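You operate a simulated robot arm through the tools that you are given. There is no shell and no other tool.

You run a simulated robot arm. Do the job below in one go: nothing can be reset, and whatever is moved stays where it is left.

TASK
Turn displays R and S upright and key both to show mA.
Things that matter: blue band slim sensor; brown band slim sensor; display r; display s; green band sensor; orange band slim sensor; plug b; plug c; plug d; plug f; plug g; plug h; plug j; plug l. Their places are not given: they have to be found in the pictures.

Only the result counts: the job must be done as asked and must still hold three seconds after the hand-in. Knocking over, shifting, dropping, spilling or breaking anything else fails it.

THE ROBOT
A 6-joint arm with a two-finger gripper, fixed in place. Base frame: the origin is on the floor under the middle of its stand, x ahead of it, y to its left, z up. Lengths are in m, angles in degrees, forces in N, time in s.
With the tool pointing down near the work surface it reaches from about 0.48 to 0.6 m from the base axis. Its first joint turns from -66.0 to 66.0 degrees. Payload 2.45 kg.
The tool frame sits at the grasp point between the pads (the TCP): z along the fingers, y along the line on which they close. The tips reach 0.03 m beyond it. The gripper opens to 0.106 m; its body begins 0.079 m behind the TCP.
Orientation is that of the tool frame in the base frame, as a unit quaternion [x, y, z, w]. With the fingers straight down and closing along the base's y, the tool's x points along the base's -x, its y along +y and its z along -z.

THE INTERFACE
- The arm moves only by the tool apply_moves. Its argument "commands" is a list that holds one entry, the list of rows, each a list of 7 numbers: the shift along the tool's x, y, z in m, then the turn, a rotation vector about the tool's x, y, z in degrees, then the opening in per cent of the stroke, from 0 (shut) to 100 (fully open). In form: [[[x, y, z, rx, ry, rz, jaw], ...]]. A call has 1 to 20 rows; each row is the pose to reach, as a shift and turn from the pose commanded when the call began, along the tool's axes at that moment. Rows are played at 5 a second. More than 0.05 m and 8.6 degrees between two rows, or a gripper value outside its range, and nothing of the call is played. A pose out of reach is approached as far as the arm can. The call stops where the force on the tool passes 40 N (or 10 N more than at its start, if that is more) or the arm is blocked; 0.2 s more then pass. The fingers move at their own pace (about 0.153 m/s each) and stop on an object; they squeeze with about 45 N. The grip force told is the motor's: it shows also when the fingers shut on nothing. Time passes only in rows, and 0.2 s behind the last, so rows that repeat a pose let the fingers close. It gives the time, the measured TCP pose, the force on the tool (base axes), the opening and the grip force at its end, in the units of the frame above (readings bear some noise), with the torque about the TCP (base axes, N m) and any sound that the robot's microphone picked up, and new pictures: "show" is both (left out), scene, wrist or none.
- Cameras (640 x 400 px; columns grow to the right, rows downward): "scene" is fixed at [0.0892, 0.4503, 1.4395]; the picture's right is [-0.34, -0.94, 0.00], its down [-0.23, 0.08, -0.97] and it looks along [0.91, -0.33, -0.24] (base axes); focal length 214 px, centre (320, 200). "wrist" rides on the gripper at [0.076, -0.002, -0.106] in the tool frame; the picture's right is [0.02, 1.00, 0.00], its down [-0.78, 0.02, -0.62] and it looks along [-0.62, 0.01, 0.78] (tool axes); focal length 247 px, centre (320, 200).
- probe_pixels(camera, pixels): for up to 12 pixels [column, row] of the newest picture of that camera ("zoom" is the newest enlarged one), the place [x, y, z] in the base frame of the surface seen there, good to about 0.003 m. No time passes.
- close_up(camera, box): a new picture of the part [left, top, right, bottom] of that camera's present view, enlarged. No time passes.
- sign_off(): hands the job in; it is judged then, once.

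Unless the task says otherwise, let go and move clear before handing in.

The tools are called by a JSON object that holds its "fn" and its "kwargs". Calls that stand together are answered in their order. apply_moves: Moves the arm, as the interface text tells. Its arguments: {"type":"object","properties":{"commands":{"type":"array","items":{"type":"array","items":{"type":"array","items":{"type":"number"}}}},"show":{"type":"string","enum":["both","scene","wrist","none"]}},"required":["commands"]} The other tools are called the same way: probe_pixels (camera, pixels) gives the place of the surface under pixels of a picture; close_up (camera, box) takes an enlarged picture of a part of a camera's view; sign_off () hands the job in.

At the start:

```text
time: 0.0
tcp_pos: [0.3379, 0.1343, 1.3044]
tcp_rot: [0.0, 1.0, 0.001, 0.0]
force: [-1.2, 1.2, 0.3]
torque: [0.01, 0.01, -0.02]
gripper_width: 0.1061
finger_force: 0.1
```

scene: 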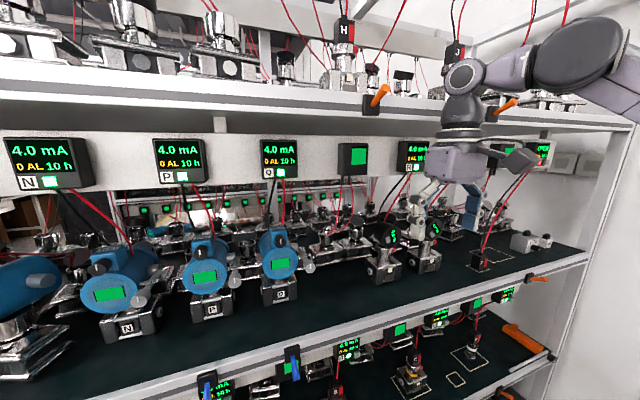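
wrist: 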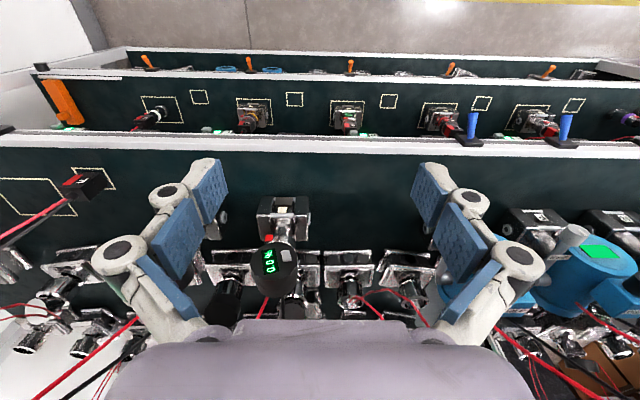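

The scene shows a rack with several shelves; two black round displays sit around pixels (385,237) and (435,227), with wall displays above. I'll take close-ups to read the labels.

{"fn": "close_up", "kwargs": {"camera": "scene", "box": [340, 190, 500, 290]}}

{"fn": "close_up", "kwargs": {"camera": "wrist", "box": [200, 180, 360, 280]}}

{"fn": "close_up", "kwargs": {"camera": "scene", "box": [320, 120, 560, 270]}}

{"fn": "close_up", "kwargs": {"camera": "scene", "box": [180, 270, 560, 400]}}

{"fn": "close_up", "kwargs": {"camera": "scene", "box": [0, 0, 320, 200]}}

```text
4.00 times, centred on (420, 240) of scene
```

zoom: 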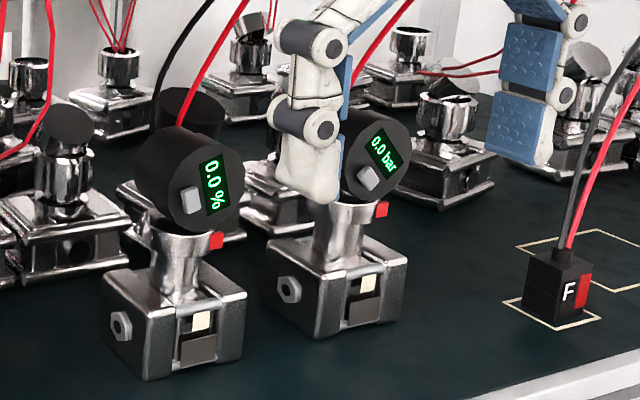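

```text
4.00 times, centred on (280, 230) of wrist
```

zoom: 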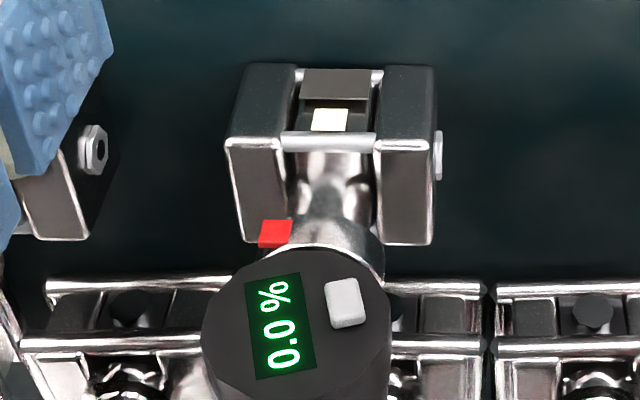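

```text
2.67 times, centred on (440, 195) of scene
```

zoom: 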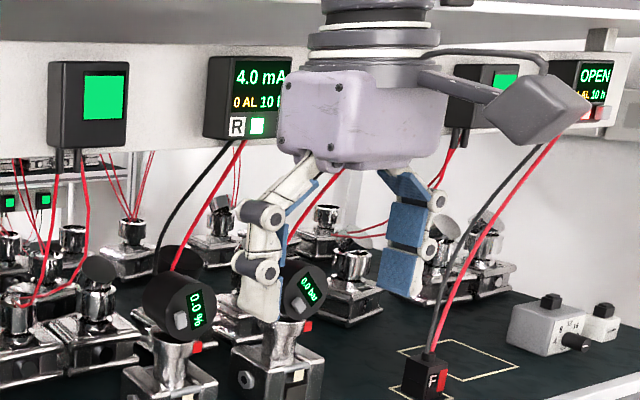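

```text
1.68 times, centred on (370, 335) of scene
```

zoom: 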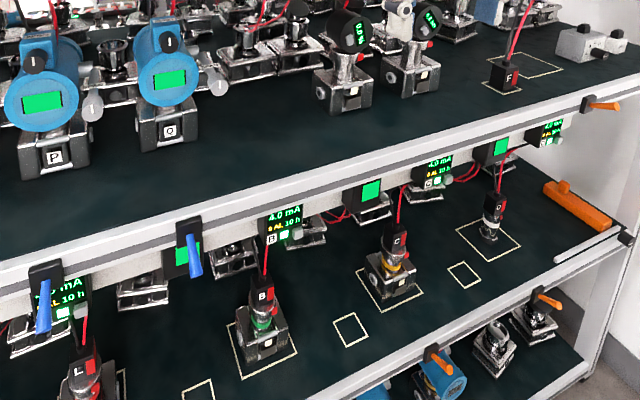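

```text
2.00 times, centred on (160, 100) of scene
```

zoom: 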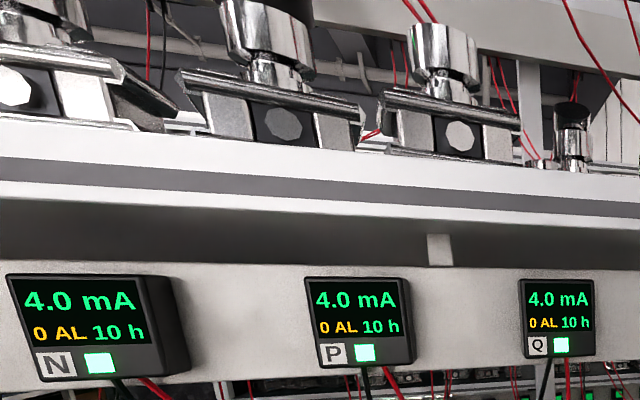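

The two black round heads read "0.0 %" and "0.0 bar", both turned. I need their labels, so I'll zoom in further and probe where they are.

{"fn": "close_up", "kwargs": {"camera": "scene", "box": [364, 215, 412, 245]}}

{"fn": "close_up", "kwargs": {"camera": "scene", "box": [360, 245, 456, 305]}}

{"fn": "close_up", "kwargs": {"camera": "scene", "box": [412, 210, 460, 240]}}

{"fn": "close_up", "kwargs": {"camera": "wrist", "box": [240, 230, 320, 280]}}

{"fn": "close_up", "kwargs": {"camera": "scene", "box": [500, 120, 640, 260]}}

{"fn": "probe_pixels", "kwargs": {"camera": "scene", "pixels": [[386, 240], [394, 236], [378, 237], [391, 228], [434, 228], [440, 222], [431, 235], [385, 275], [420, 265], [480, 260], [420, 285], [500, 280]]}}

{"fn": "probe_pixels", "kwargs": {"camera": "wrist", "pixels": [[270, 260], [286, 256], [275, 280], [262, 250], [268, 239], [285, 210], [285, 225], [300, 170], [225, 300], [370, 270], [85, 185], [320, 142]]}}

```text
13.33 times, centred on (388, 230) of scene
```

zoom: 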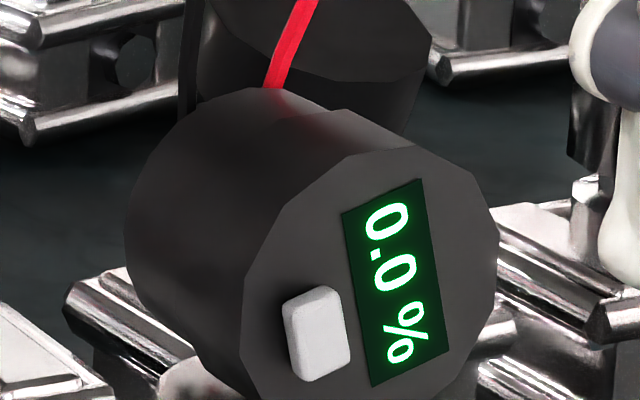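

```text
6.67 times, centred on (408, 275) of scene
```

zoom: 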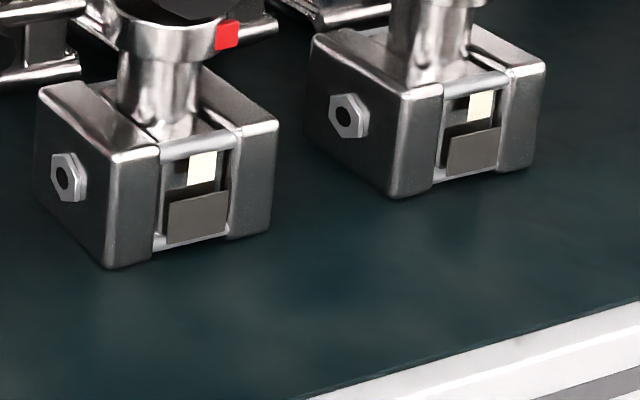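

```text
13.33 times, centred on (436, 225) of scene
```

zoom: 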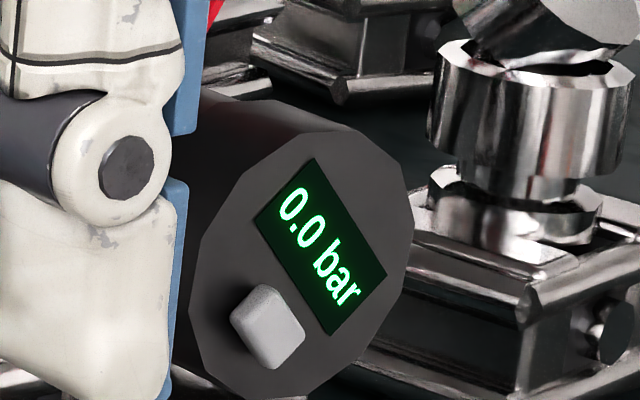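

```text
8.00 times, centred on (280, 255) of wrist
```

zoom: 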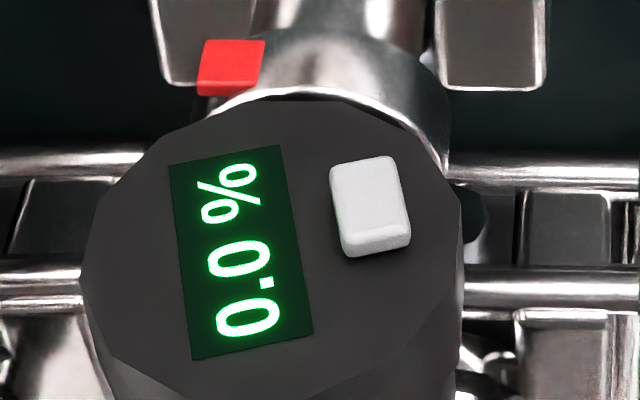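

```text
2.86 times, centred on (570, 190) of scene
```

zoom: 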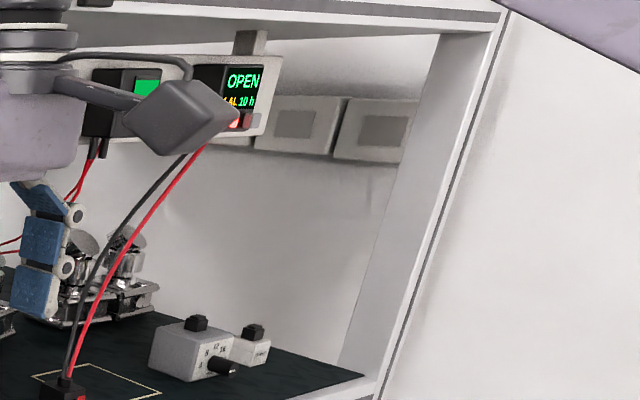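

```text
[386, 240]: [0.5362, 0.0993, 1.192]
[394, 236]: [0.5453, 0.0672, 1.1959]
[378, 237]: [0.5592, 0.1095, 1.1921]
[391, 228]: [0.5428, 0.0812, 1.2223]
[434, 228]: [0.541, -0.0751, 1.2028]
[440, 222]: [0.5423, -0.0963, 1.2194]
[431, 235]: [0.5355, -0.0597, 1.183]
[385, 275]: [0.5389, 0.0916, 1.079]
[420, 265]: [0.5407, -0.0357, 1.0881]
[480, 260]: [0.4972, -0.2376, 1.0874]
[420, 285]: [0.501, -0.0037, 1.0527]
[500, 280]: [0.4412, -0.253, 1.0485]
```

```text
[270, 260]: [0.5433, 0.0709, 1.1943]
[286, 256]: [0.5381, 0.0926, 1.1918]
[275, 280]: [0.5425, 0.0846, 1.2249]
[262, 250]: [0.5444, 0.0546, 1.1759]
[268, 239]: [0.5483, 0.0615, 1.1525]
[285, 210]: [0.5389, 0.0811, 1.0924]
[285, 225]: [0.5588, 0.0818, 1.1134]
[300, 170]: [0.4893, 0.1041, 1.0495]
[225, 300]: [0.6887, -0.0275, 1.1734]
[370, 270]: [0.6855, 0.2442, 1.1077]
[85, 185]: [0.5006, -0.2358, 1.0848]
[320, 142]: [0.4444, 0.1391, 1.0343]
```

The "%" head is at about y=0.08, z=1.195 and the "bar" head at y=-0.075, with both faces at x≈0.54. I'll probe the head edges, the stem, the red tag and the shelf above before planning the grip.

{"fn": "close_up", "kwargs": {"camera": "scene", "box": [360, 210, 424, 250]}}

{"fn": "probe_pixels", "kwargs": {"camera": "scene", "pixels": [[300, 105], [300, 125], [410, 110], [410, 165], [350, 160], [545, 150], [500, 130], [280, 160], [280, 265], [310, 268], [480, 255], [440, 235]]}}

```text
10.00 times, centred on (392, 230) of scene
```

zoom: 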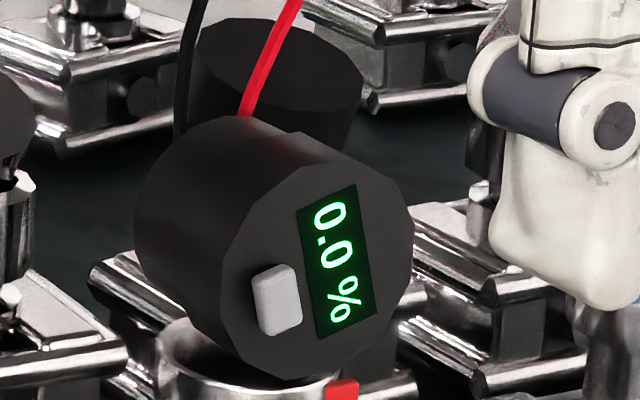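

```text
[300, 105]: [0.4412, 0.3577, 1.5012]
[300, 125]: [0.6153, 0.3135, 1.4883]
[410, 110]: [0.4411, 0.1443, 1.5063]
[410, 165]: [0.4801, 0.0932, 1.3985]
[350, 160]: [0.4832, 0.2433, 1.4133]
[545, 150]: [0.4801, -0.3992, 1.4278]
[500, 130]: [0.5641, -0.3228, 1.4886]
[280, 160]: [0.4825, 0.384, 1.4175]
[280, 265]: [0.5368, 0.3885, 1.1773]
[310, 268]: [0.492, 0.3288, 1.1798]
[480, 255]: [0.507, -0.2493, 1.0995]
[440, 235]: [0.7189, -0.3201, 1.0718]
```

Wall display R is directly above the "%" head, so that head is R. Now I'll probe the zoomed head edges and stem.

{"fn": "probe_pixels", "kwargs": {"camera": "zoom", "pixels": [[320, 165], [411, 240], [225, 290], [280, 375], [235, 130], [150, 180], [150, 260], [190, 330], [290, 140], [275, 300], [340, 388], [250, 385]]}}

{"fn": "close_up", "kwargs": {"camera": "scene", "box": [364, 235, 428, 275]}}

```text
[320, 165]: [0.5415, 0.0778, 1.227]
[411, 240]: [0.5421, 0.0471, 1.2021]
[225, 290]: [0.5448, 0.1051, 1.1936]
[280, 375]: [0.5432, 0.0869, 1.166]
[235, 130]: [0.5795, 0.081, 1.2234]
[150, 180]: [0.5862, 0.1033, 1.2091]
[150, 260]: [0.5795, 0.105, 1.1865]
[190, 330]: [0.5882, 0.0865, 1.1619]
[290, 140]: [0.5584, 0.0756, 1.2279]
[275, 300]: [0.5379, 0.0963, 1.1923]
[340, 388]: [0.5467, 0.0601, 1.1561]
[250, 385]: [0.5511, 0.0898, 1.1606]
```

```text
10.00 times, centred on (396, 255) of scene
```

zoom: 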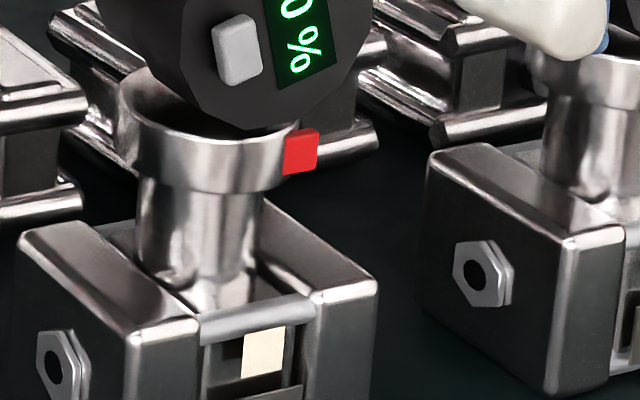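

Head R's face is at x≈0.543, with its centre near (y 0.0775, z 1.196), radius about 0.031 and length about 0.047. I'll swing the tool level, pointing along +x, and stop well in front of it.

{"fn": "apply_moves", "kwargs": {"commands": [[[-0.005, -0.005, 0.008, 0, -8, 0, 60], [-0.012, -0.01, 0.017, 0, -16, 0, 60], [-0.02, -0.015, 0.026, 0, -24, 0, 60], [-0.028, -0.02, 0.035, 0, -32, 0, 60], [-0.036, -0.025, 0.044, 0, -40, 0, 60], [-0.044, -0.03, 0.053, 0, -48, 0, 60]]]}}

```text
time: 1.4
tcp_pos: [0.3838, 0.1043, 1.2512]
tcp_rot: [0.0, 0.913, 0.0, 0.408]
force: [-0.4, -0.1, -0.4]
torque: [0.01, 0.0, 0.01]
gripper_width: 0.0635
finger_force: 0.0
```

scene: 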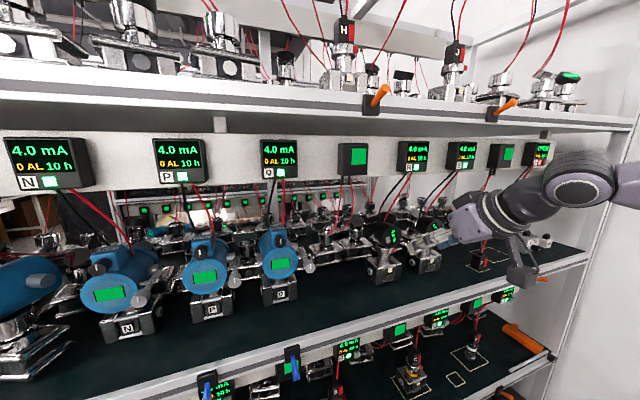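
wrist: 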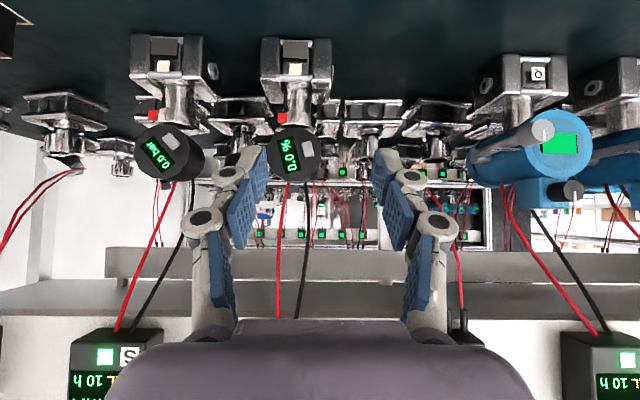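

The gripper is halfway round, and wall displays R and S now both show above their heads (410,155 and 460,155). The wrist view shows the two heads at (290,155) and (165,155). I'll finish levelling the tool and centre it on R.

{"fn": "apply_moves", "kwargs": {"commands": [[[0, -0.005, 0.014, 0, -7, 0, 90], [-0.001, -0.01, 0.028, 0, -14, 0, 90], [-0.002, -0.015, 0.042, 0, -21, 0, 90], [-0.003, -0.02, 0.056, 0, -28, 0, 90], [-0.003, -0.024, 0.07, 0, -35, 0, 90], [-0.0033, -0.0268, 0.0858, 0, -42, 0, 90]]]}}

```text
time: 2.8
tcp_pos: [0.4487, 0.0773, 1.1957]
tcp_rot: [-0.001, 0.707, 0.002, 0.708]
force: [0.3, 0.3, -0.3]
torque: [0.0, -0.01, 0.0]
gripper_width: 0.0954
finger_force: 0.0
```

scene: 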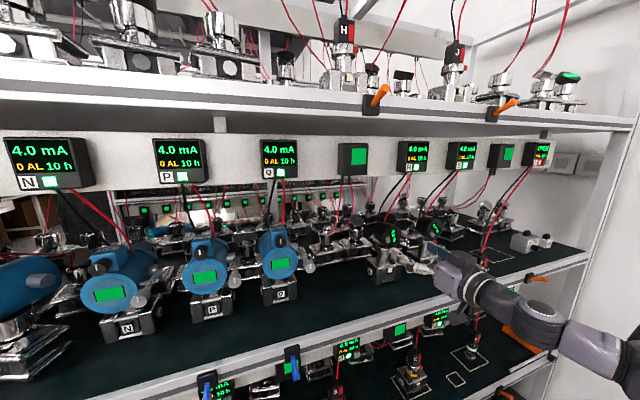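
wrist: 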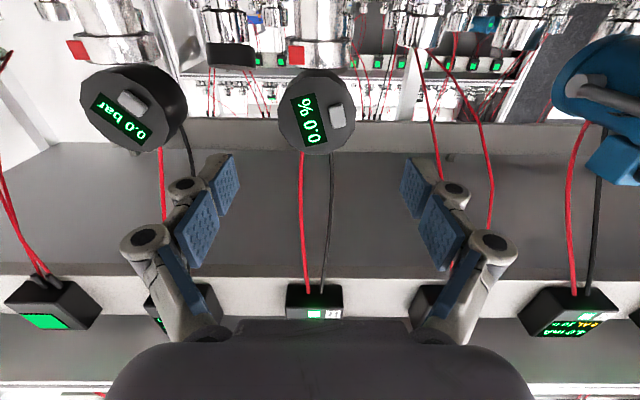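

The tool is now level at the standoff. I'll zoom in on both heads to measure their angles, and on the wall displays.

{"fn": "close_up", "kwargs": {"camera": "wrist", "box": [268, 60, 364, 120]}}

{"fn": "close_up", "kwargs": {"camera": "scene", "box": [360, 130, 520, 230]}}

{"fn": "close_up", "kwargs": {"camera": "scene", "box": [364, 210, 460, 270]}}

{"fn": "close_up", "kwargs": {"camera": "wrist", "box": [264, 60, 376, 160]}}

```text
6.67 times, centred on (316, 90) of wrist
```

zoom: 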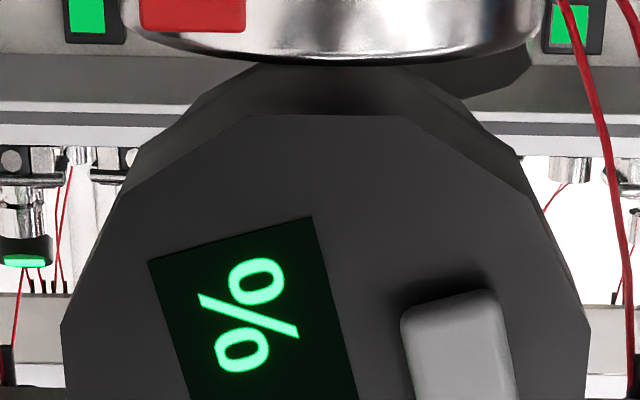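

```text
4.00 times, centred on (440, 180) of scene
```

zoom: 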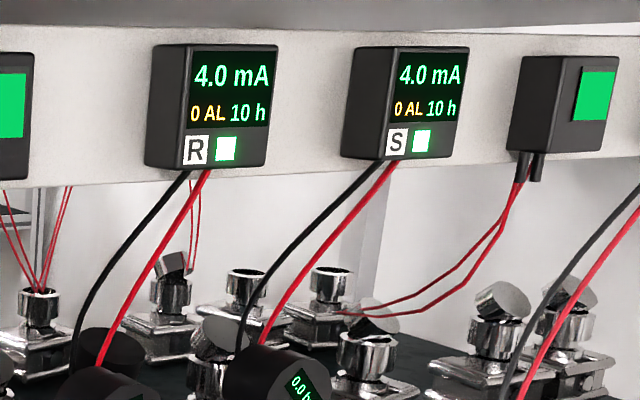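

```text
6.67 times, centred on (412, 240) of scene
```

zoom: 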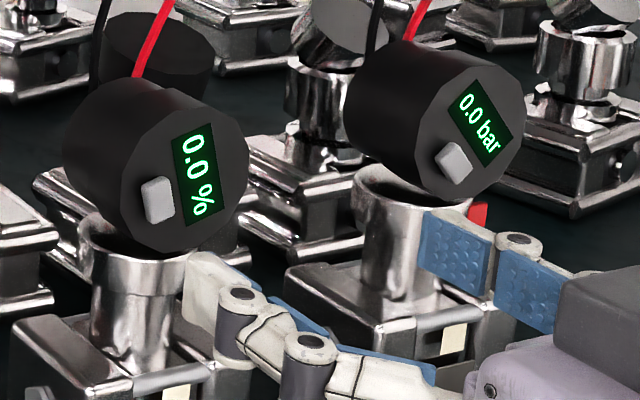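

```text
4.00 times, centred on (320, 110) of wrist
```

zoom: 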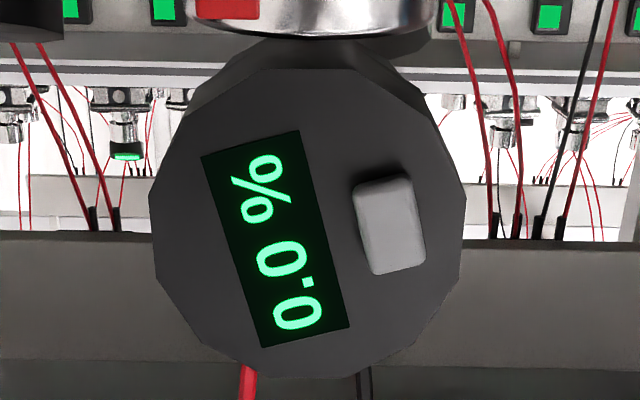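

I'll probe the LCD corners of head R in this zoom to get its angle.

{"fn": "probe_pixels", "kwargs": {"camera": "zoom", "pixels": [[206, 160], [296, 135], [344, 323], [264, 342], [390, 227], [360, 200], [415, 200], [420, 260], [375, 270], [300, 72], [155, 240], [460, 190]]}}

{"fn": "close_up", "kwargs": {"camera": "wrist", "box": [75, 60, 195, 160]}}

```text
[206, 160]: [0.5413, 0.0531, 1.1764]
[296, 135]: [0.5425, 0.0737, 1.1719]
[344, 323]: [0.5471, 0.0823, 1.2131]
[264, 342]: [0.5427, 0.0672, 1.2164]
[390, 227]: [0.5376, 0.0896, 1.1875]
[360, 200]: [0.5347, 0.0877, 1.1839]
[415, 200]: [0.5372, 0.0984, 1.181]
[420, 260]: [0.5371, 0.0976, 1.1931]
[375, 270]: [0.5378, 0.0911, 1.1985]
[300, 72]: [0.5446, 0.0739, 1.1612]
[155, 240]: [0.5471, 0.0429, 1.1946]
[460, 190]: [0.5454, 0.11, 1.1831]
```

```text
4.00 times, centred on (135, 110) of wrist
```

zoom: 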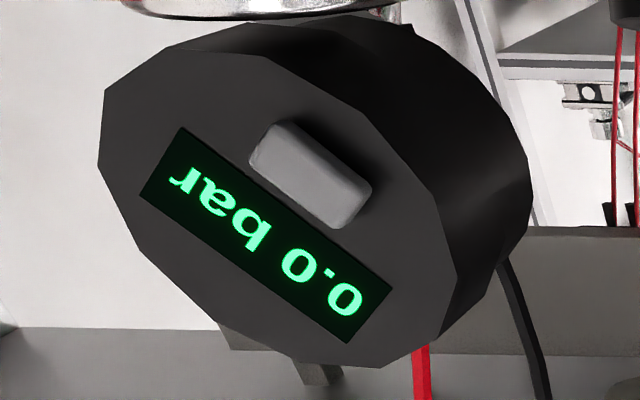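

R is turned about 75° clockwise, so it needs about −75° about the tool z. I'll do that in two grips of about 38° each to keep the fingers clear of the cup below. First I'll roll +19° and move in around head R with the jaw open.

{"fn": "probe_pixels", "kwargs": {"camera": "zoom", "pixels": [[182, 133], [387, 287], [346, 336], [146, 192], [310, 172], [103, 130], [455, 280], [210, 52], [380, 362]]}}

{"fn": "apply_moves", "kwargs": {"commands": [[[0, 0, 0, 0, 0, 6.3, 95], [0, 0, 0, 0, 0, 12.6, 95], [0, 0, 0, 0, 0, 19, 95], [0.0005, -0.0005, 0.015, 0, 0, 19, 95], [0.0007, -0.0005, 0.03, 0, 0, 19, 95], [0.0007, -0.0005, 0.045, 0, 0, 19, 95], [0.0007, -0.0005, 0.06, 0, 0, 19, 95]]]}}

```text
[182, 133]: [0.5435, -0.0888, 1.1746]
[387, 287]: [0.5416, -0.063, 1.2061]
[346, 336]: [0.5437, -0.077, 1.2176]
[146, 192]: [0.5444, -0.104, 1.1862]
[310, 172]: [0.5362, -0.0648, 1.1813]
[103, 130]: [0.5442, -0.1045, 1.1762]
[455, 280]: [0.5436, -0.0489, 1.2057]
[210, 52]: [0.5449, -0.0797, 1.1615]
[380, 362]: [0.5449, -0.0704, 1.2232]
```

```text
time: 4.4
tcp_pos: [0.5102, 0.0783, 1.1968]
tcp_rot: [0.117, 0.697, 0.117, 0.698]
force: [0.9, -0.1, -0.1]
torque: [-0.02, -0.01, 0.02]
gripper_width: 0.1003
finger_force: 0.0
```

scene: 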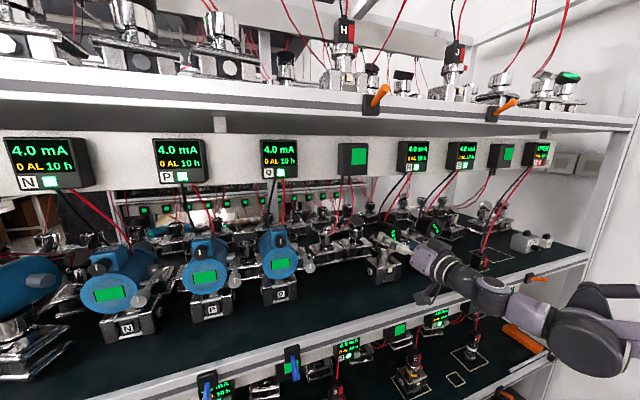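
wrist: 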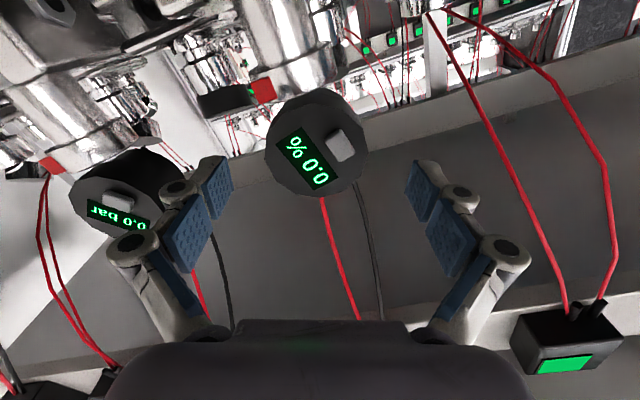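

S measures about 51° clockwise, with its centre near (y −0.077, z 1.195). Head R sits centred between the fingers at (317,145) in the wrist view, so I'll advance the last stretch.

{"fn": "apply_moves", "kwargs": {"commands": [[[0, -0.001, 0.01, 0, 0, 0, 95], [0, -0.001, 0.02, 0, 0, 0, 95], [0, -0.001, 0.03, 0, 0, 0, 95], [0, -0.001, 0.038, 0, 0, 0, 95], [0, -0.001, 0.038, 0, 0, 0, 95]]]}}

```text
time: 5.6
tcp_pos: [0.5479, 0.0766, 1.1958]
tcp_rot: [0.118, 0.697, 0.117, 0.697]
force: [0.1, 0.3, 0.0]
torque: [-0.03, -0.01, 0.01]
gripper_width: 0.1009
finger_force: 0.0
```

scene: 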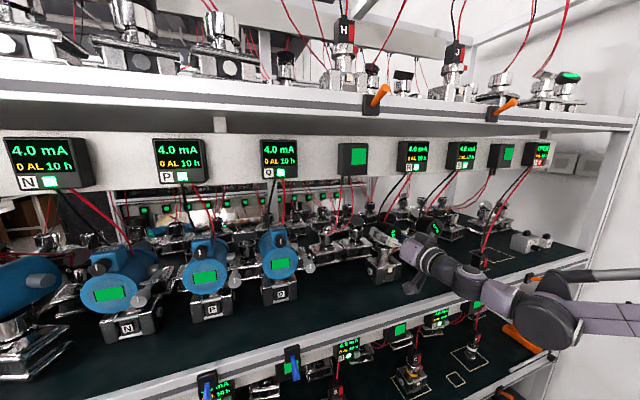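
wrist: 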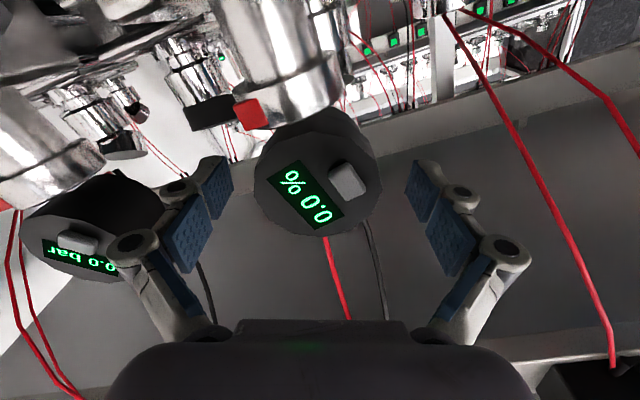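

Tool is around head R with no contact and the head is centred. I'll close on it in gradual rows and hold.

{"fn": "apply_moves", "kwargs": {"commands": [[[0, 0, 0, 0, 0, 0, 80], [0, 0, 0, 0, 0, 0, 70], [0, 0, 0, 0, 0, 0, 64], [0, 0, 0, 0, 0, 0, 60], [0, 0, 0, 0, 0, 0, 56], [0, 0, 0, 0, 0, 0, 50], [0, 0, 0, 0, 0, 0, 50]]]}}

```text
time: 7.2
tcp_pos: [0.5469, 0.0747, 1.1946]
tcp_rot: [0.119, 0.697, 0.116, 0.698]
force: [-7.5, -10.5, -5.8]
torque: [-0.03, 0.08, -0.33]
gripper_width: 0.0648
finger_force: 45.1
```

scene: 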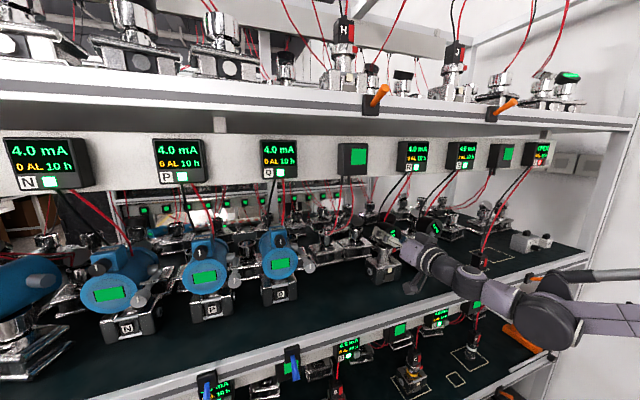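
wrist: 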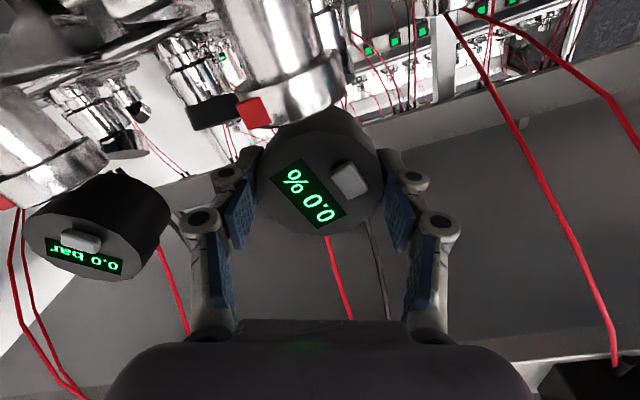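

Gripped at 0.0648 m with a side force of about 12 N, so I'm about 2 mm off centre. I'll relieve that with a small shift, then start turning −12° and check that the head follows.

{"fn": "apply_moves", "kwargs": {"commands": [[[0, -0.001, -0.0005, 0, 0, 0, 50], [0, -0.002, -0.001, 0, 0, 0, 50], [0, -0.002, -0.001, 0, 0, -4, 50], [0, -0.002, -0.001, 0, 0, -8, 50], [0, -0.002, -0.001, 0, 0, -12, 50]]]}}

```text
time: 8.4
tcp_pos: [0.5467, 0.0742, 1.1948]
tcp_rot: [0.041, 0.705, 0.045, 0.706]
force: [21.8, -0.4, 27.5]
torque: [0.02, -0.3, 0.15]
gripper_width: 0.0647
finger_force: 45.1
```

scene: 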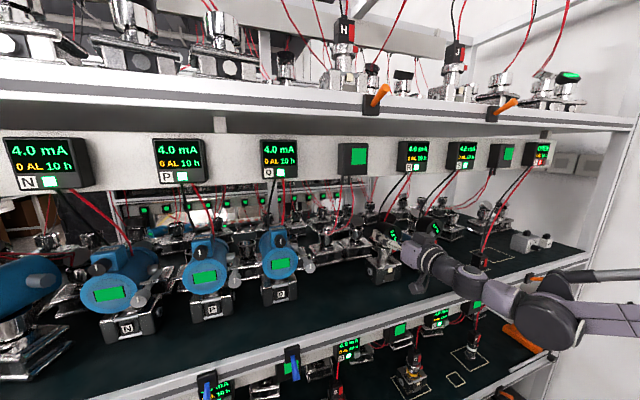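
wrist: 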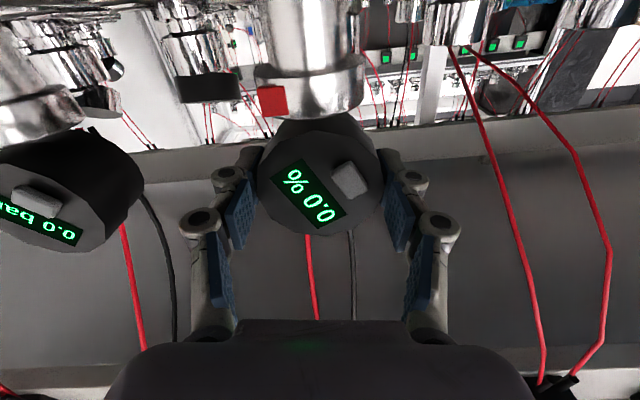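

The head turns with the gripper, since the LCD stays fixed in the wrist view. My offset did build up about 28 N vertical and 22 N forward, though, so I'll relieve that before turning further.

{"fn": "apply_moves", "kwargs": {"commands": [[[-0.0003, 0, 0.0004, 0, 0, 0, 50], [-0.0006, 0, 0.0008, 0, 0, 0, 50]]], "show": "none"}}

```text
time: 9.0
tcp_pos: [0.548, 0.0745, 1.1957]
tcp_rot: [0.043, 0.706, 0.044, 0.706]
force: [14.5, 3.8, 18.3]
torque: [0.02, -0.27, -0.29]
gripper_width: 0.0648
finger_force: 45.1
```

Relief is working, at about 9 N/mm in x and 15 N/mm in z. I'll relieve a bit more.

{"fn": "apply_moves", "kwargs": {"commands": [[[-0.0006, 0, 0.0007, 0, 0, 0, 50], [-0.0011, 0, 0.0014, 0, 0, 0, 50]]], "show": "none"}}

```text
time: 9.6
tcp_pos: [0.5475, 0.0746, 1.1948]
tcp_rot: [0.043, 0.706, 0.045, 0.706]
force: [-8.4, 6.6, -17.1]
torque: [-0.01, 0.12, -0.18]
gripper_width: 0.065
finger_force: 45.1
```

Slightly overshot; I'll back off half and keep turning −26° in 4° rows.

{"fn": "apply_moves", "kwargs": {"commands": [[[0.0005, 0.0005, -0.0005, 0, 0, 0, 50], [0.0005, 0.0005, -0.0005, 0, 0, -4, 50], [0.0005, 0.0005, -0.0005, 0, 0, -8, 50], [0.0005, 0.0005, -0.0005, 0, 0, -12, 50]]], "show": "wrist"}}

```text
time: 10.6
tcp_pos: [0.5468, 0.075, 1.1959]
tcp_rot: [-0.031, 0.706, -0.03, 0.707]
force: [-16.6, 7.0, -27.0]
torque: [0.02, 0.52, 0.28]
gripper_width: 0.0651
finger_force: 44.8
```

wrist: 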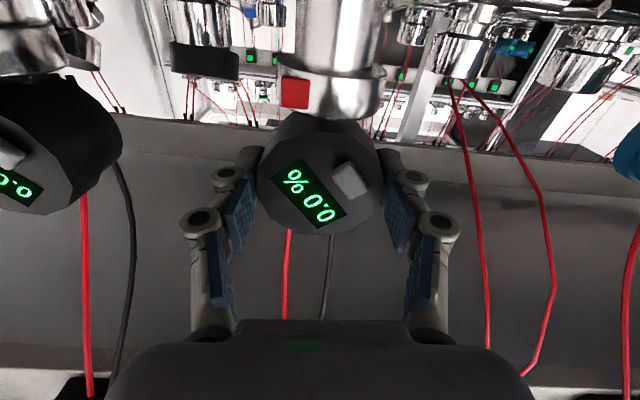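

Force crept to −27 N vertical and −17 N along x as it turned, so I'll relieve it (down about 0.8 mm, back about 0.7 mm) and look again.

{"fn": "apply_moves", "kwargs": {"commands": [[[0.0004, 0.0003, -0.0004, 0, 0, 0, 50], [0.0008, 0.0006, -0.0008, 0, 0, 0, 50]]], "show": "none"}}

```text
time: 11.2
tcp_pos: [0.5473, 0.0752, 1.1947]
tcp_rot: [-0.032, 0.706, -0.03, 0.707]
force: [-10.8, 4.9, -9.1]
torque: [0.03, 0.27, 0.58]
gripper_width: 0.0645
finger_force: 44.6
```

Forces are down to about 10 N. Continuing another −14° with a small compensating shift.

{"fn": "apply_moves", "kwargs": {"commands": [[[0.0003, 0.0002, -0.0004, 0, 0, -4, 50], [0.0005, 0.0003, -0.0005, 0, 0, -8, 50], [0.0008, 0.0003, -0.0005, 0, 0, -12, 50], [0.0009, 0.0003, -0.0005, 0, 0, -14, 50]]], "show": "wrist"}}

```text
time: 12.2
tcp_pos: [0.5477, 0.0753, 1.1953]
tcp_rot: [-0.118, 0.697, -0.118, 0.698]
force: [11.8, 4.7, 35.1]
torque: [-0.05, -0.65, 0.38]
gripper_width: 0.0648
finger_force: 45.6
```

wrist: 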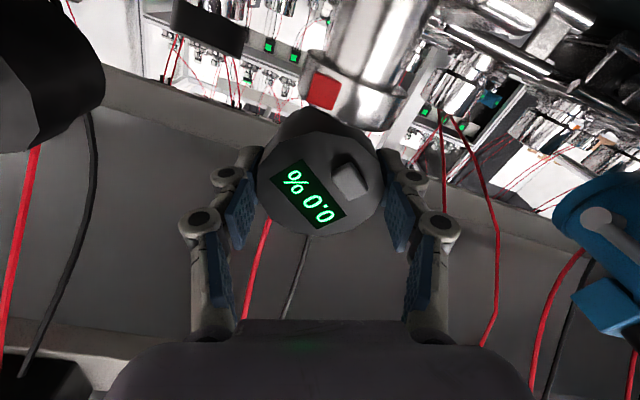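

Over-compensated (+35 N), so I'll relieve, open the jaw and roll back +38° in place around the head for a second grip.

{"fn": "apply_moves", "kwargs": {"commands": [[[-0.0008, 0, 0, 0, 0, 0, 50], [-0.0008, 0, 0, 0, 0, 0, 70], [-0.0008, 0, 0, 0, 0, 0, 95], [-0.0008, 0, 0, 0, 0, 0, 95]]], "show": "both"}}

```text
time: 13.2
tcp_pos: [0.5463, 0.0753, 1.1947]
tcp_rot: [-0.116, 0.697, -0.117, 0.698]
force: [0.8, 0.6, -0.5]
torque: [-0.02, 0.01, 0.0]
gripper_width: 0.1008
finger_force: 0.1
```

scene: 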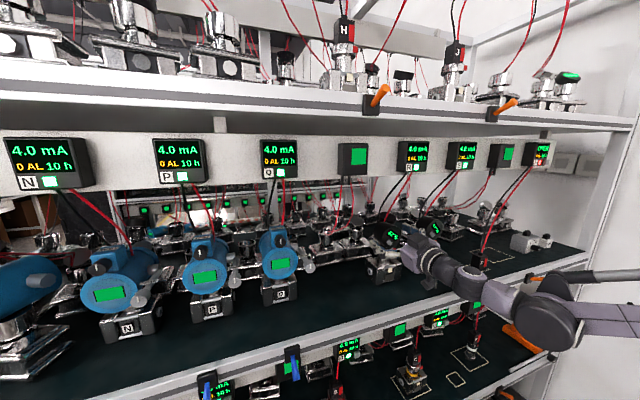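
wrist: 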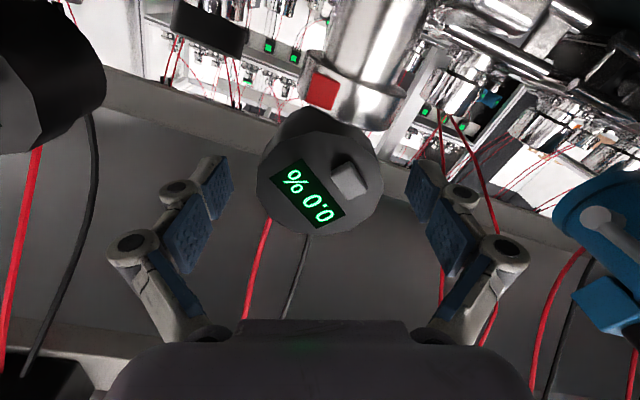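

The head held its new angle. I'll measure it and roll back +38° with the jaw open.

{"fn": "close_up", "kwargs": {"camera": "wrist", "box": [250, 130, 390, 240]}}

{"fn": "apply_moves", "kwargs": {"commands": [[[0, 0, 0, 0, 0, 7.5, 95], [0, 0, 0, 0, 0, 15, 95], [0, 0, 0, 0, 0, 22.5, 95], [0, 0, 0, 0, 0, 30, 95], [0, 0, 0, 0, 0, 38, 95], [0, 0, 0, 0, 0, 38, 95]]], "show": "wrist"}}

```text
3.64 times, centred on (320, 185) of wrist
```

zoom: 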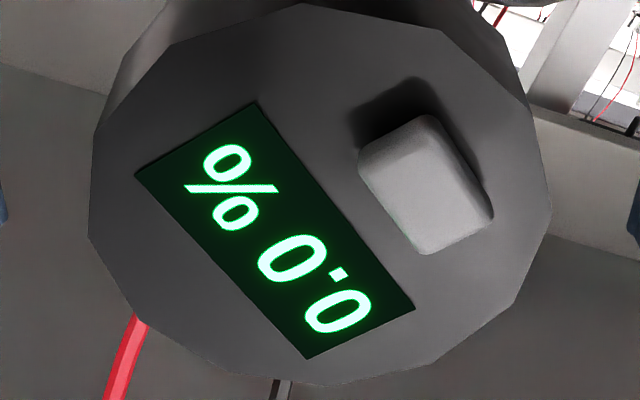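

```text
time: 14.6
tcp_pos: [0.547, 0.075, 1.1954]
tcp_rot: [0.118, 0.697, 0.118, 0.697]
force: [0.1, 0.4, 0.1]
torque: [-0.01, 0.01, -0.02]
gripper_width: 0.1006
finger_force: 0.1
```

wrist: 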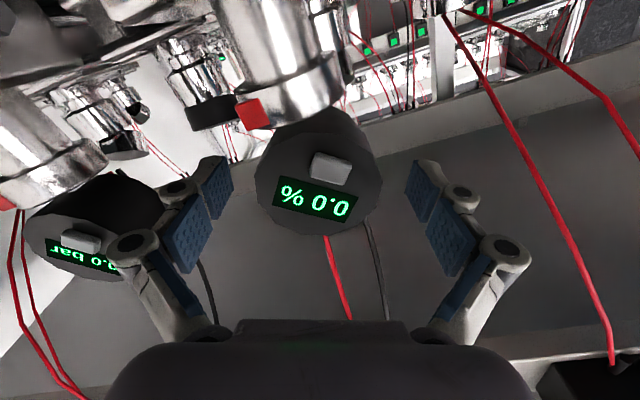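

{"fn": "close_up", "kwargs": {"camera": "wrist", "box": [250, 130, 390, 240]}}

```text
3.64 times, centred on (320, 185) of wrist
```

zoom: 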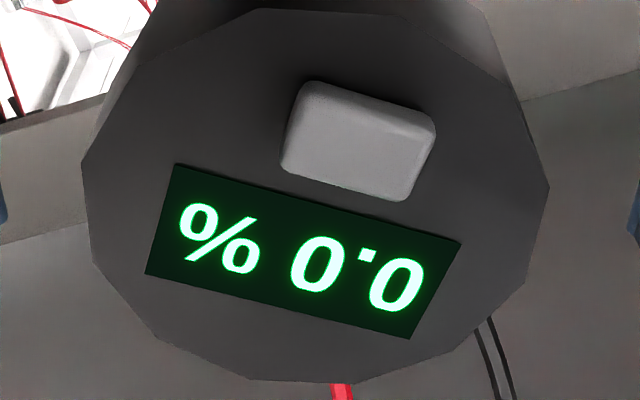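

The LCD corners on R show clearly in this zoom, so I'll probe them for the remaining angle.

{"fn": "probe_pixels", "kwargs": {"camera": "zoom", "pixels": [[178, 169], [455, 244], [408, 334], [151, 271], [360, 140], [88, 220], [545, 190], [300, 15], [300, 378]]}}

```text
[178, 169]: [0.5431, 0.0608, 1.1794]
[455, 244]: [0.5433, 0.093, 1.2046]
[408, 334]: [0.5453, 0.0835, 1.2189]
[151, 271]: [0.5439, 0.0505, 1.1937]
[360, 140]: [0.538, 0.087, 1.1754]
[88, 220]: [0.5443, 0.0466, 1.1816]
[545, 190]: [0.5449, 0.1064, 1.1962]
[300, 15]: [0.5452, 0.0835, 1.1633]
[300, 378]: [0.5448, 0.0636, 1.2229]
```

R still needs about −37°. Closing on it again.

{"fn": "apply_moves", "kwargs": {"commands": [[[0, 0, 0, 0, 0, 0, 80], [0, 0, 0, 0, 0, 0, 70], [0, 0, 0, 0, 0, 0, 64], [0, 0, 0, 0, 0, 0, 60], [0, 0, 0, 0, 0, 0, 50], [0, 0, 0, 0, 0, 0, 50]]], "show": "none"}}

```text
time: 16.0
tcp_pos: [0.5457, 0.0755, 1.1959]
tcp_rot: [0.118, 0.697, 0.116, 0.698]
force: [-5.5, -4.7, -3.3]
torque: [0.04, 0.04, -0.19]
gripper_width: 0.0648
finger_force: 44.5
```

{"fn": "apply_moves", "kwargs": {"commands": [[[0, -0.0003, 0, 0, 0, -4, 50], [0, -0.0003, 0, 0, 0, -8, 50], [0, -0.0003, 0, 0, 0, -12, 50]]], "show": "none"}}

```text
time: 16.8
tcp_pos: [0.5462, 0.0753, 1.1955]
tcp_rot: [0.042, 0.705, 0.044, 0.706]
force: [-10.7, -2.5, -7.8]
torque: [0.02, 0.1, -0.29]
gripper_width: 0.0649
finger_force: 45.3
```

The grip is good and forces are low (about 13 N). Continuing the turn.

{"fn": "apply_moves", "kwargs": {"commands": [[[0, 0, -0.0003, 0, 0, -4, 50], [0.0001, 0, -0.0004, 0, 0, -8, 50], [0.0002, 0, -0.0005, 0, 0, -12, 50]]], "show": "none"}}

```text
time: 17.6
tcp_pos: [0.5468, 0.0751, 1.1948]
tcp_rot: [-0.032, 0.706, -0.029, 0.707]
force: [-3.6, -2.4, -1.5]
torque: [-0.02, 0.24, 0.2]
gripper_width: 0.0648
finger_force: 44.9
```

{"fn": "apply_moves", "kwargs": {"commands": [[[0, 0, 0, 0, 0, -4, 50], [0, 0, 0, 0, 0, -8, 50], [0, 0, 0, 0, 0, -13, 50], [0, 0, 0, 0, 0, -13, 50]]], "show": "wrist"}}

```text
time: 18.6
tcp_pos: [0.5468, 0.0754, 1.194]
tcp_rot: [-0.111, 0.698, -0.111, 0.699]
force: [4.2, 0.1, 7.1]
torque: [-0.03, -0.11, -0.11]
gripper_width: 0.0648
finger_force: 44.6
```

wrist: 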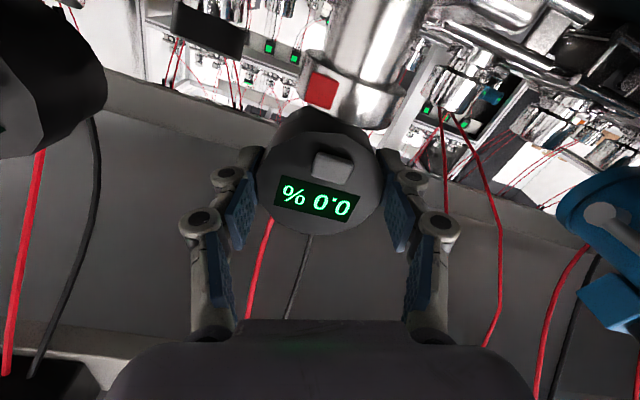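

Forces are low and the turn is done. I'll zoom and probe the LCD of R to check its angle before releasing.

{"fn": "close_up", "kwargs": {"camera": "wrist", "box": [250, 130, 390, 240]}}

{"fn": "close_up", "kwargs": {"camera": "scene", "box": [364, 215, 412, 245]}}

```text
3.64 times, centred on (320, 185) of wrist
```

zoom: 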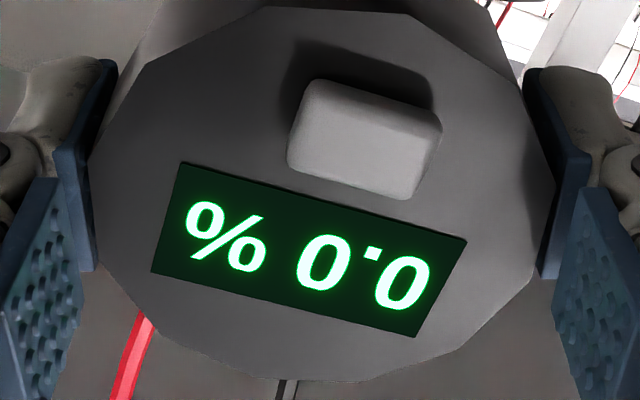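

```text
13.33 times, centred on (388, 230) of scene
```

zoom: 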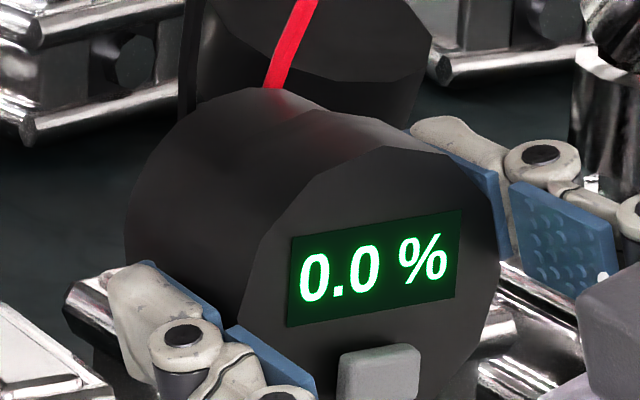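

In the scene, R now reads upright as "0.0 %". I'll probe its corners to check it numerically.

{"fn": "probe_pixels", "kwargs": {"camera": "zoom", "pixels": [[296, 242], [456, 215], [452, 294], [292, 321], [380, 370], [345, 355], [418, 348], [300, 230], [455, 205]]}}

{"fn": "close_up", "kwargs": {"camera": "wrist", "box": [250, 130, 390, 240]}}

```text
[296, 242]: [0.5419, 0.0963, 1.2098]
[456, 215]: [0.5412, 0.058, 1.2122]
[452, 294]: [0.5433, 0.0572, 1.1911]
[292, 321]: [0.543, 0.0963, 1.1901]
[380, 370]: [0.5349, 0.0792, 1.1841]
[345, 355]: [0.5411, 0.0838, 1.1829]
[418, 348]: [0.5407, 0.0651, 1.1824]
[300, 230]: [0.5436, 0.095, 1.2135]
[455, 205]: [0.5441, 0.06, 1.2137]
```

```text
3.64 times, centred on (320, 185) of wrist
```

zoom: 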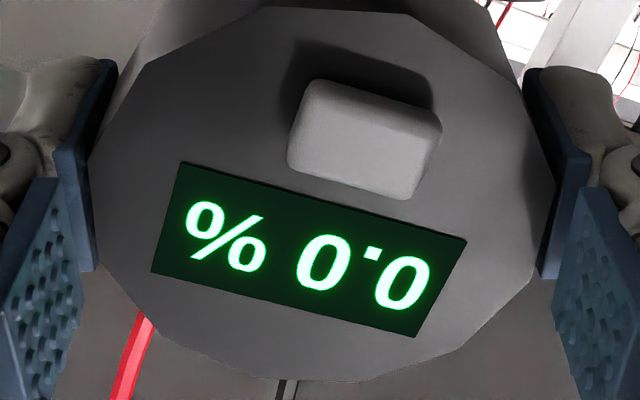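

{"fn": "probe_pixels", "kwargs": {"camera": "zoom", "pixels": [[182, 167], [462, 242], [413, 333], [156, 270], [185, 175], [450, 248], [404, 325], [168, 262], [365, 140]]}}

```text
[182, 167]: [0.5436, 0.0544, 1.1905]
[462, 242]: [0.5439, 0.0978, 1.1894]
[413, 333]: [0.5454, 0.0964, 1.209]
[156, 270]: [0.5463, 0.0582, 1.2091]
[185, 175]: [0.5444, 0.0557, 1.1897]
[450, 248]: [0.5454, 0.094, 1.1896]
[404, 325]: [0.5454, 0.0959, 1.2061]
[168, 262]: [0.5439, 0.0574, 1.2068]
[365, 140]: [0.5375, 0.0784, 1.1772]
```

R is upright to within about 1°. I'll release, back straight out and roll the tool level.

{"fn": "apply_moves", "kwargs": {"commands": [[[0, 0, 0, 0, 0, 0, 70], [0, 0, 0, 0, 0, 0, 95], [0, 0, 0, 0, 0, 0, 95], [0, 0, -0.02, 0, 0, 0, 95], [0, 0, -0.045, 0, 0, 0, 95], [0, 0, -0.07, 0, 0, 0, 95], [0, 0, -0.09, 0, 0, 0, 95], [0, 0, -0.09, 0, 0, 6, 60], [0, 0, -0.09, 0, 0, 12, 30], [0, 0, -0.09, 0, 0, 18, 0], [0, 0, -0.09, 0, 0, 18, 0], [0, 0, -0.09, 0, 0, 18, 0]]]}}

```text
time: 21.2
tcp_pos: [0.457, 0.0753, 1.1948]
tcp_rot: [0.001, 0.707, 0.0, 0.707]
force: [0.1, 0.6, -0.2]
torque: [0.01, 0.01, 0.01]
gripper_width: 0.0
finger_force: 28.6
```

scene: 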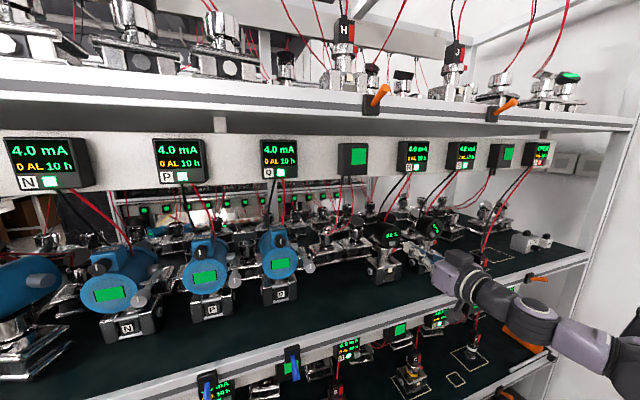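
wrist: 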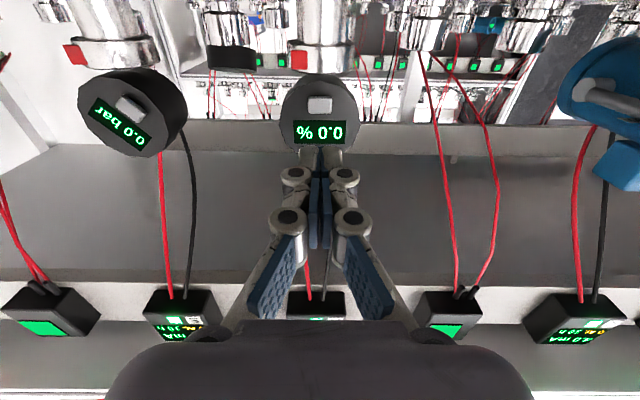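

R stays upright and the fingers are shut. I'll measure the button of R at (320,104).

{"fn": "close_up", "kwargs": {"camera": "wrist", "box": [264, 60, 376, 160]}}

{"fn": "close_up", "kwargs": {"camera": "scene", "box": [364, 215, 412, 245]}}

```text
4.00 times, centred on (320, 110) of wrist
```

zoom: 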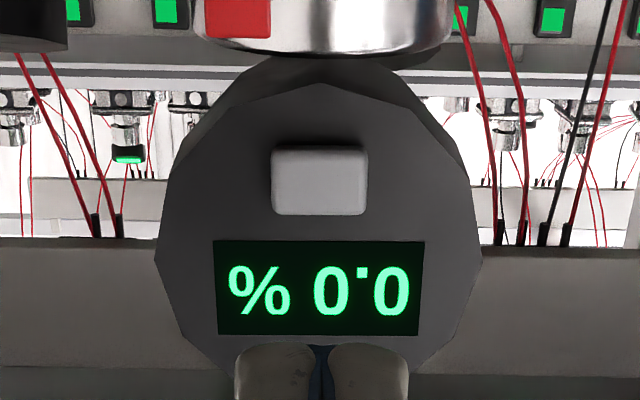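

```text
13.33 times, centred on (388, 230) of scene
```

zoom: 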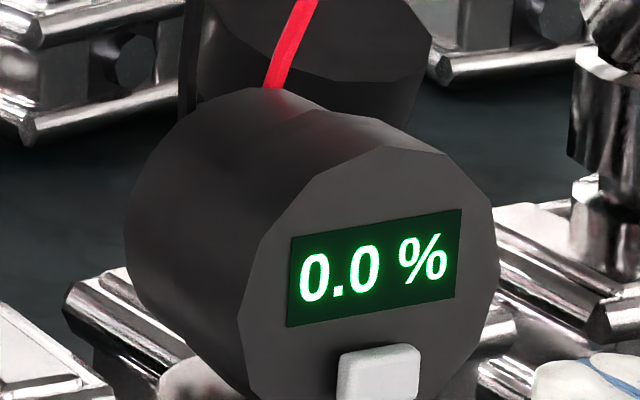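

{"fn": "probe_pixels", "kwargs": {"camera": "zoom", "pixels": [[380, 375], [350, 380], [412, 370], [380, 358], [296, 242], [456, 215]]}}

{"fn": "probe_pixels", "kwargs": {"camera": "wrist", "pixels": [[320, 104], [312, 104], [328, 104], [320, 100], [320, 110], [312, 99], [328, 110], [320, 150]]}}

```text
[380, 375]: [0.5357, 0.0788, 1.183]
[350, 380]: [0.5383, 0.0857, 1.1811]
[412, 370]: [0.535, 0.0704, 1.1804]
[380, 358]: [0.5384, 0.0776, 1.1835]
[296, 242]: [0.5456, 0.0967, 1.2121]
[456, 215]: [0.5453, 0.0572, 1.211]
```

```text
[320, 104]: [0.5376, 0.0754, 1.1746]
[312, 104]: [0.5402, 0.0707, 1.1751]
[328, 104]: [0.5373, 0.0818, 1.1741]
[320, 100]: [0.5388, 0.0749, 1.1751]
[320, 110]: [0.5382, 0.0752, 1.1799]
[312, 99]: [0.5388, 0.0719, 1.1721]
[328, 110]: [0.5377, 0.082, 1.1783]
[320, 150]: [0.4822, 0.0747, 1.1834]
```

The button of R is centred at about (y 0.0757, z 1.176), with its surface at x≈0.536. I'll line the shut fingertips up with it, about 8 mm short.

{"fn": "apply_moves", "kwargs": {"commands": [[[0.006, 0.0003, 0.0, 0, 0, 0, 0], [0.0125, 0.0003, 0.005, 0, 0, 0, 0], [0.0188, 0.0003, 0.015, 0, 0, 0, 0], [0.0188, 0.0003, 0.028, 0, 0, 0, 0], [0.0188, 0.0003, 0.04, 0, 0, 0, 0], [0.0188, 0.0003, 0.04, 0, 0, 0, 0]]]}}

```text
time: 22.6
tcp_pos: [0.4974, 0.0764, 1.1767]
tcp_rot: [-0.001, 0.707, 0.002, 0.708]
force: [-0.3, -0.1, -0.4]
torque: [0.0, -0.04, 0.01]
gripper_width: 0.0
finger_force: 28.5
```

scene: 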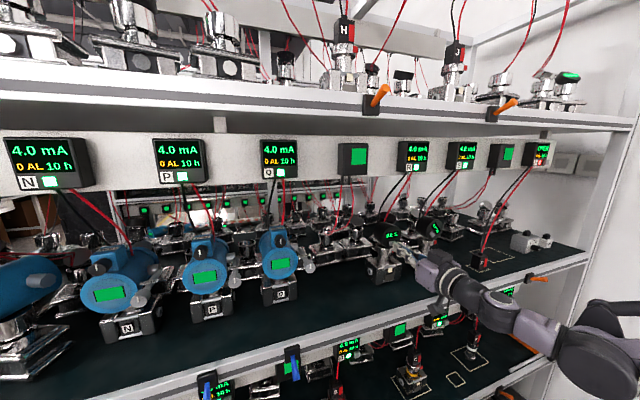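
wrist: 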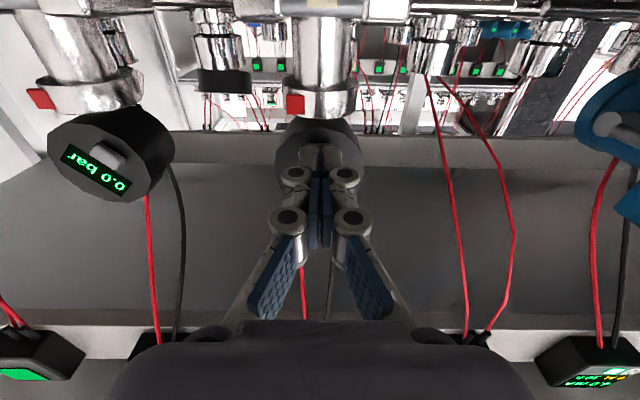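

No contact yet and aligned. I'll press forward in fine steps, watching force and sound.

{"fn": "apply_moves", "kwargs": {"commands": [[[0, 0, 0.004, 0, 0, 0, 0], [0, 0, 0.006, 0, 0, 0, 0], [0, 0, 0.007, 0, 0, 0, 0], [0, 0, 0.008, 0, 0, 0, 0], [0, 0, 0.009, 0, 0, 0, 0], [0, 0, 0.01, 0, 0, 0, 0]]], "show": "none"}}

```text
time: 24.0
tcp_pos: [0.5057, 0.0742, 1.1761]
tcp_rot: [0.001, 0.707, 0.0, 0.708]
force: [0.2, 0.3, 0.6]
torque: [-0.01, 0.01, -0.03]
gripper_width: 0.0
finger_force: 28.7
```

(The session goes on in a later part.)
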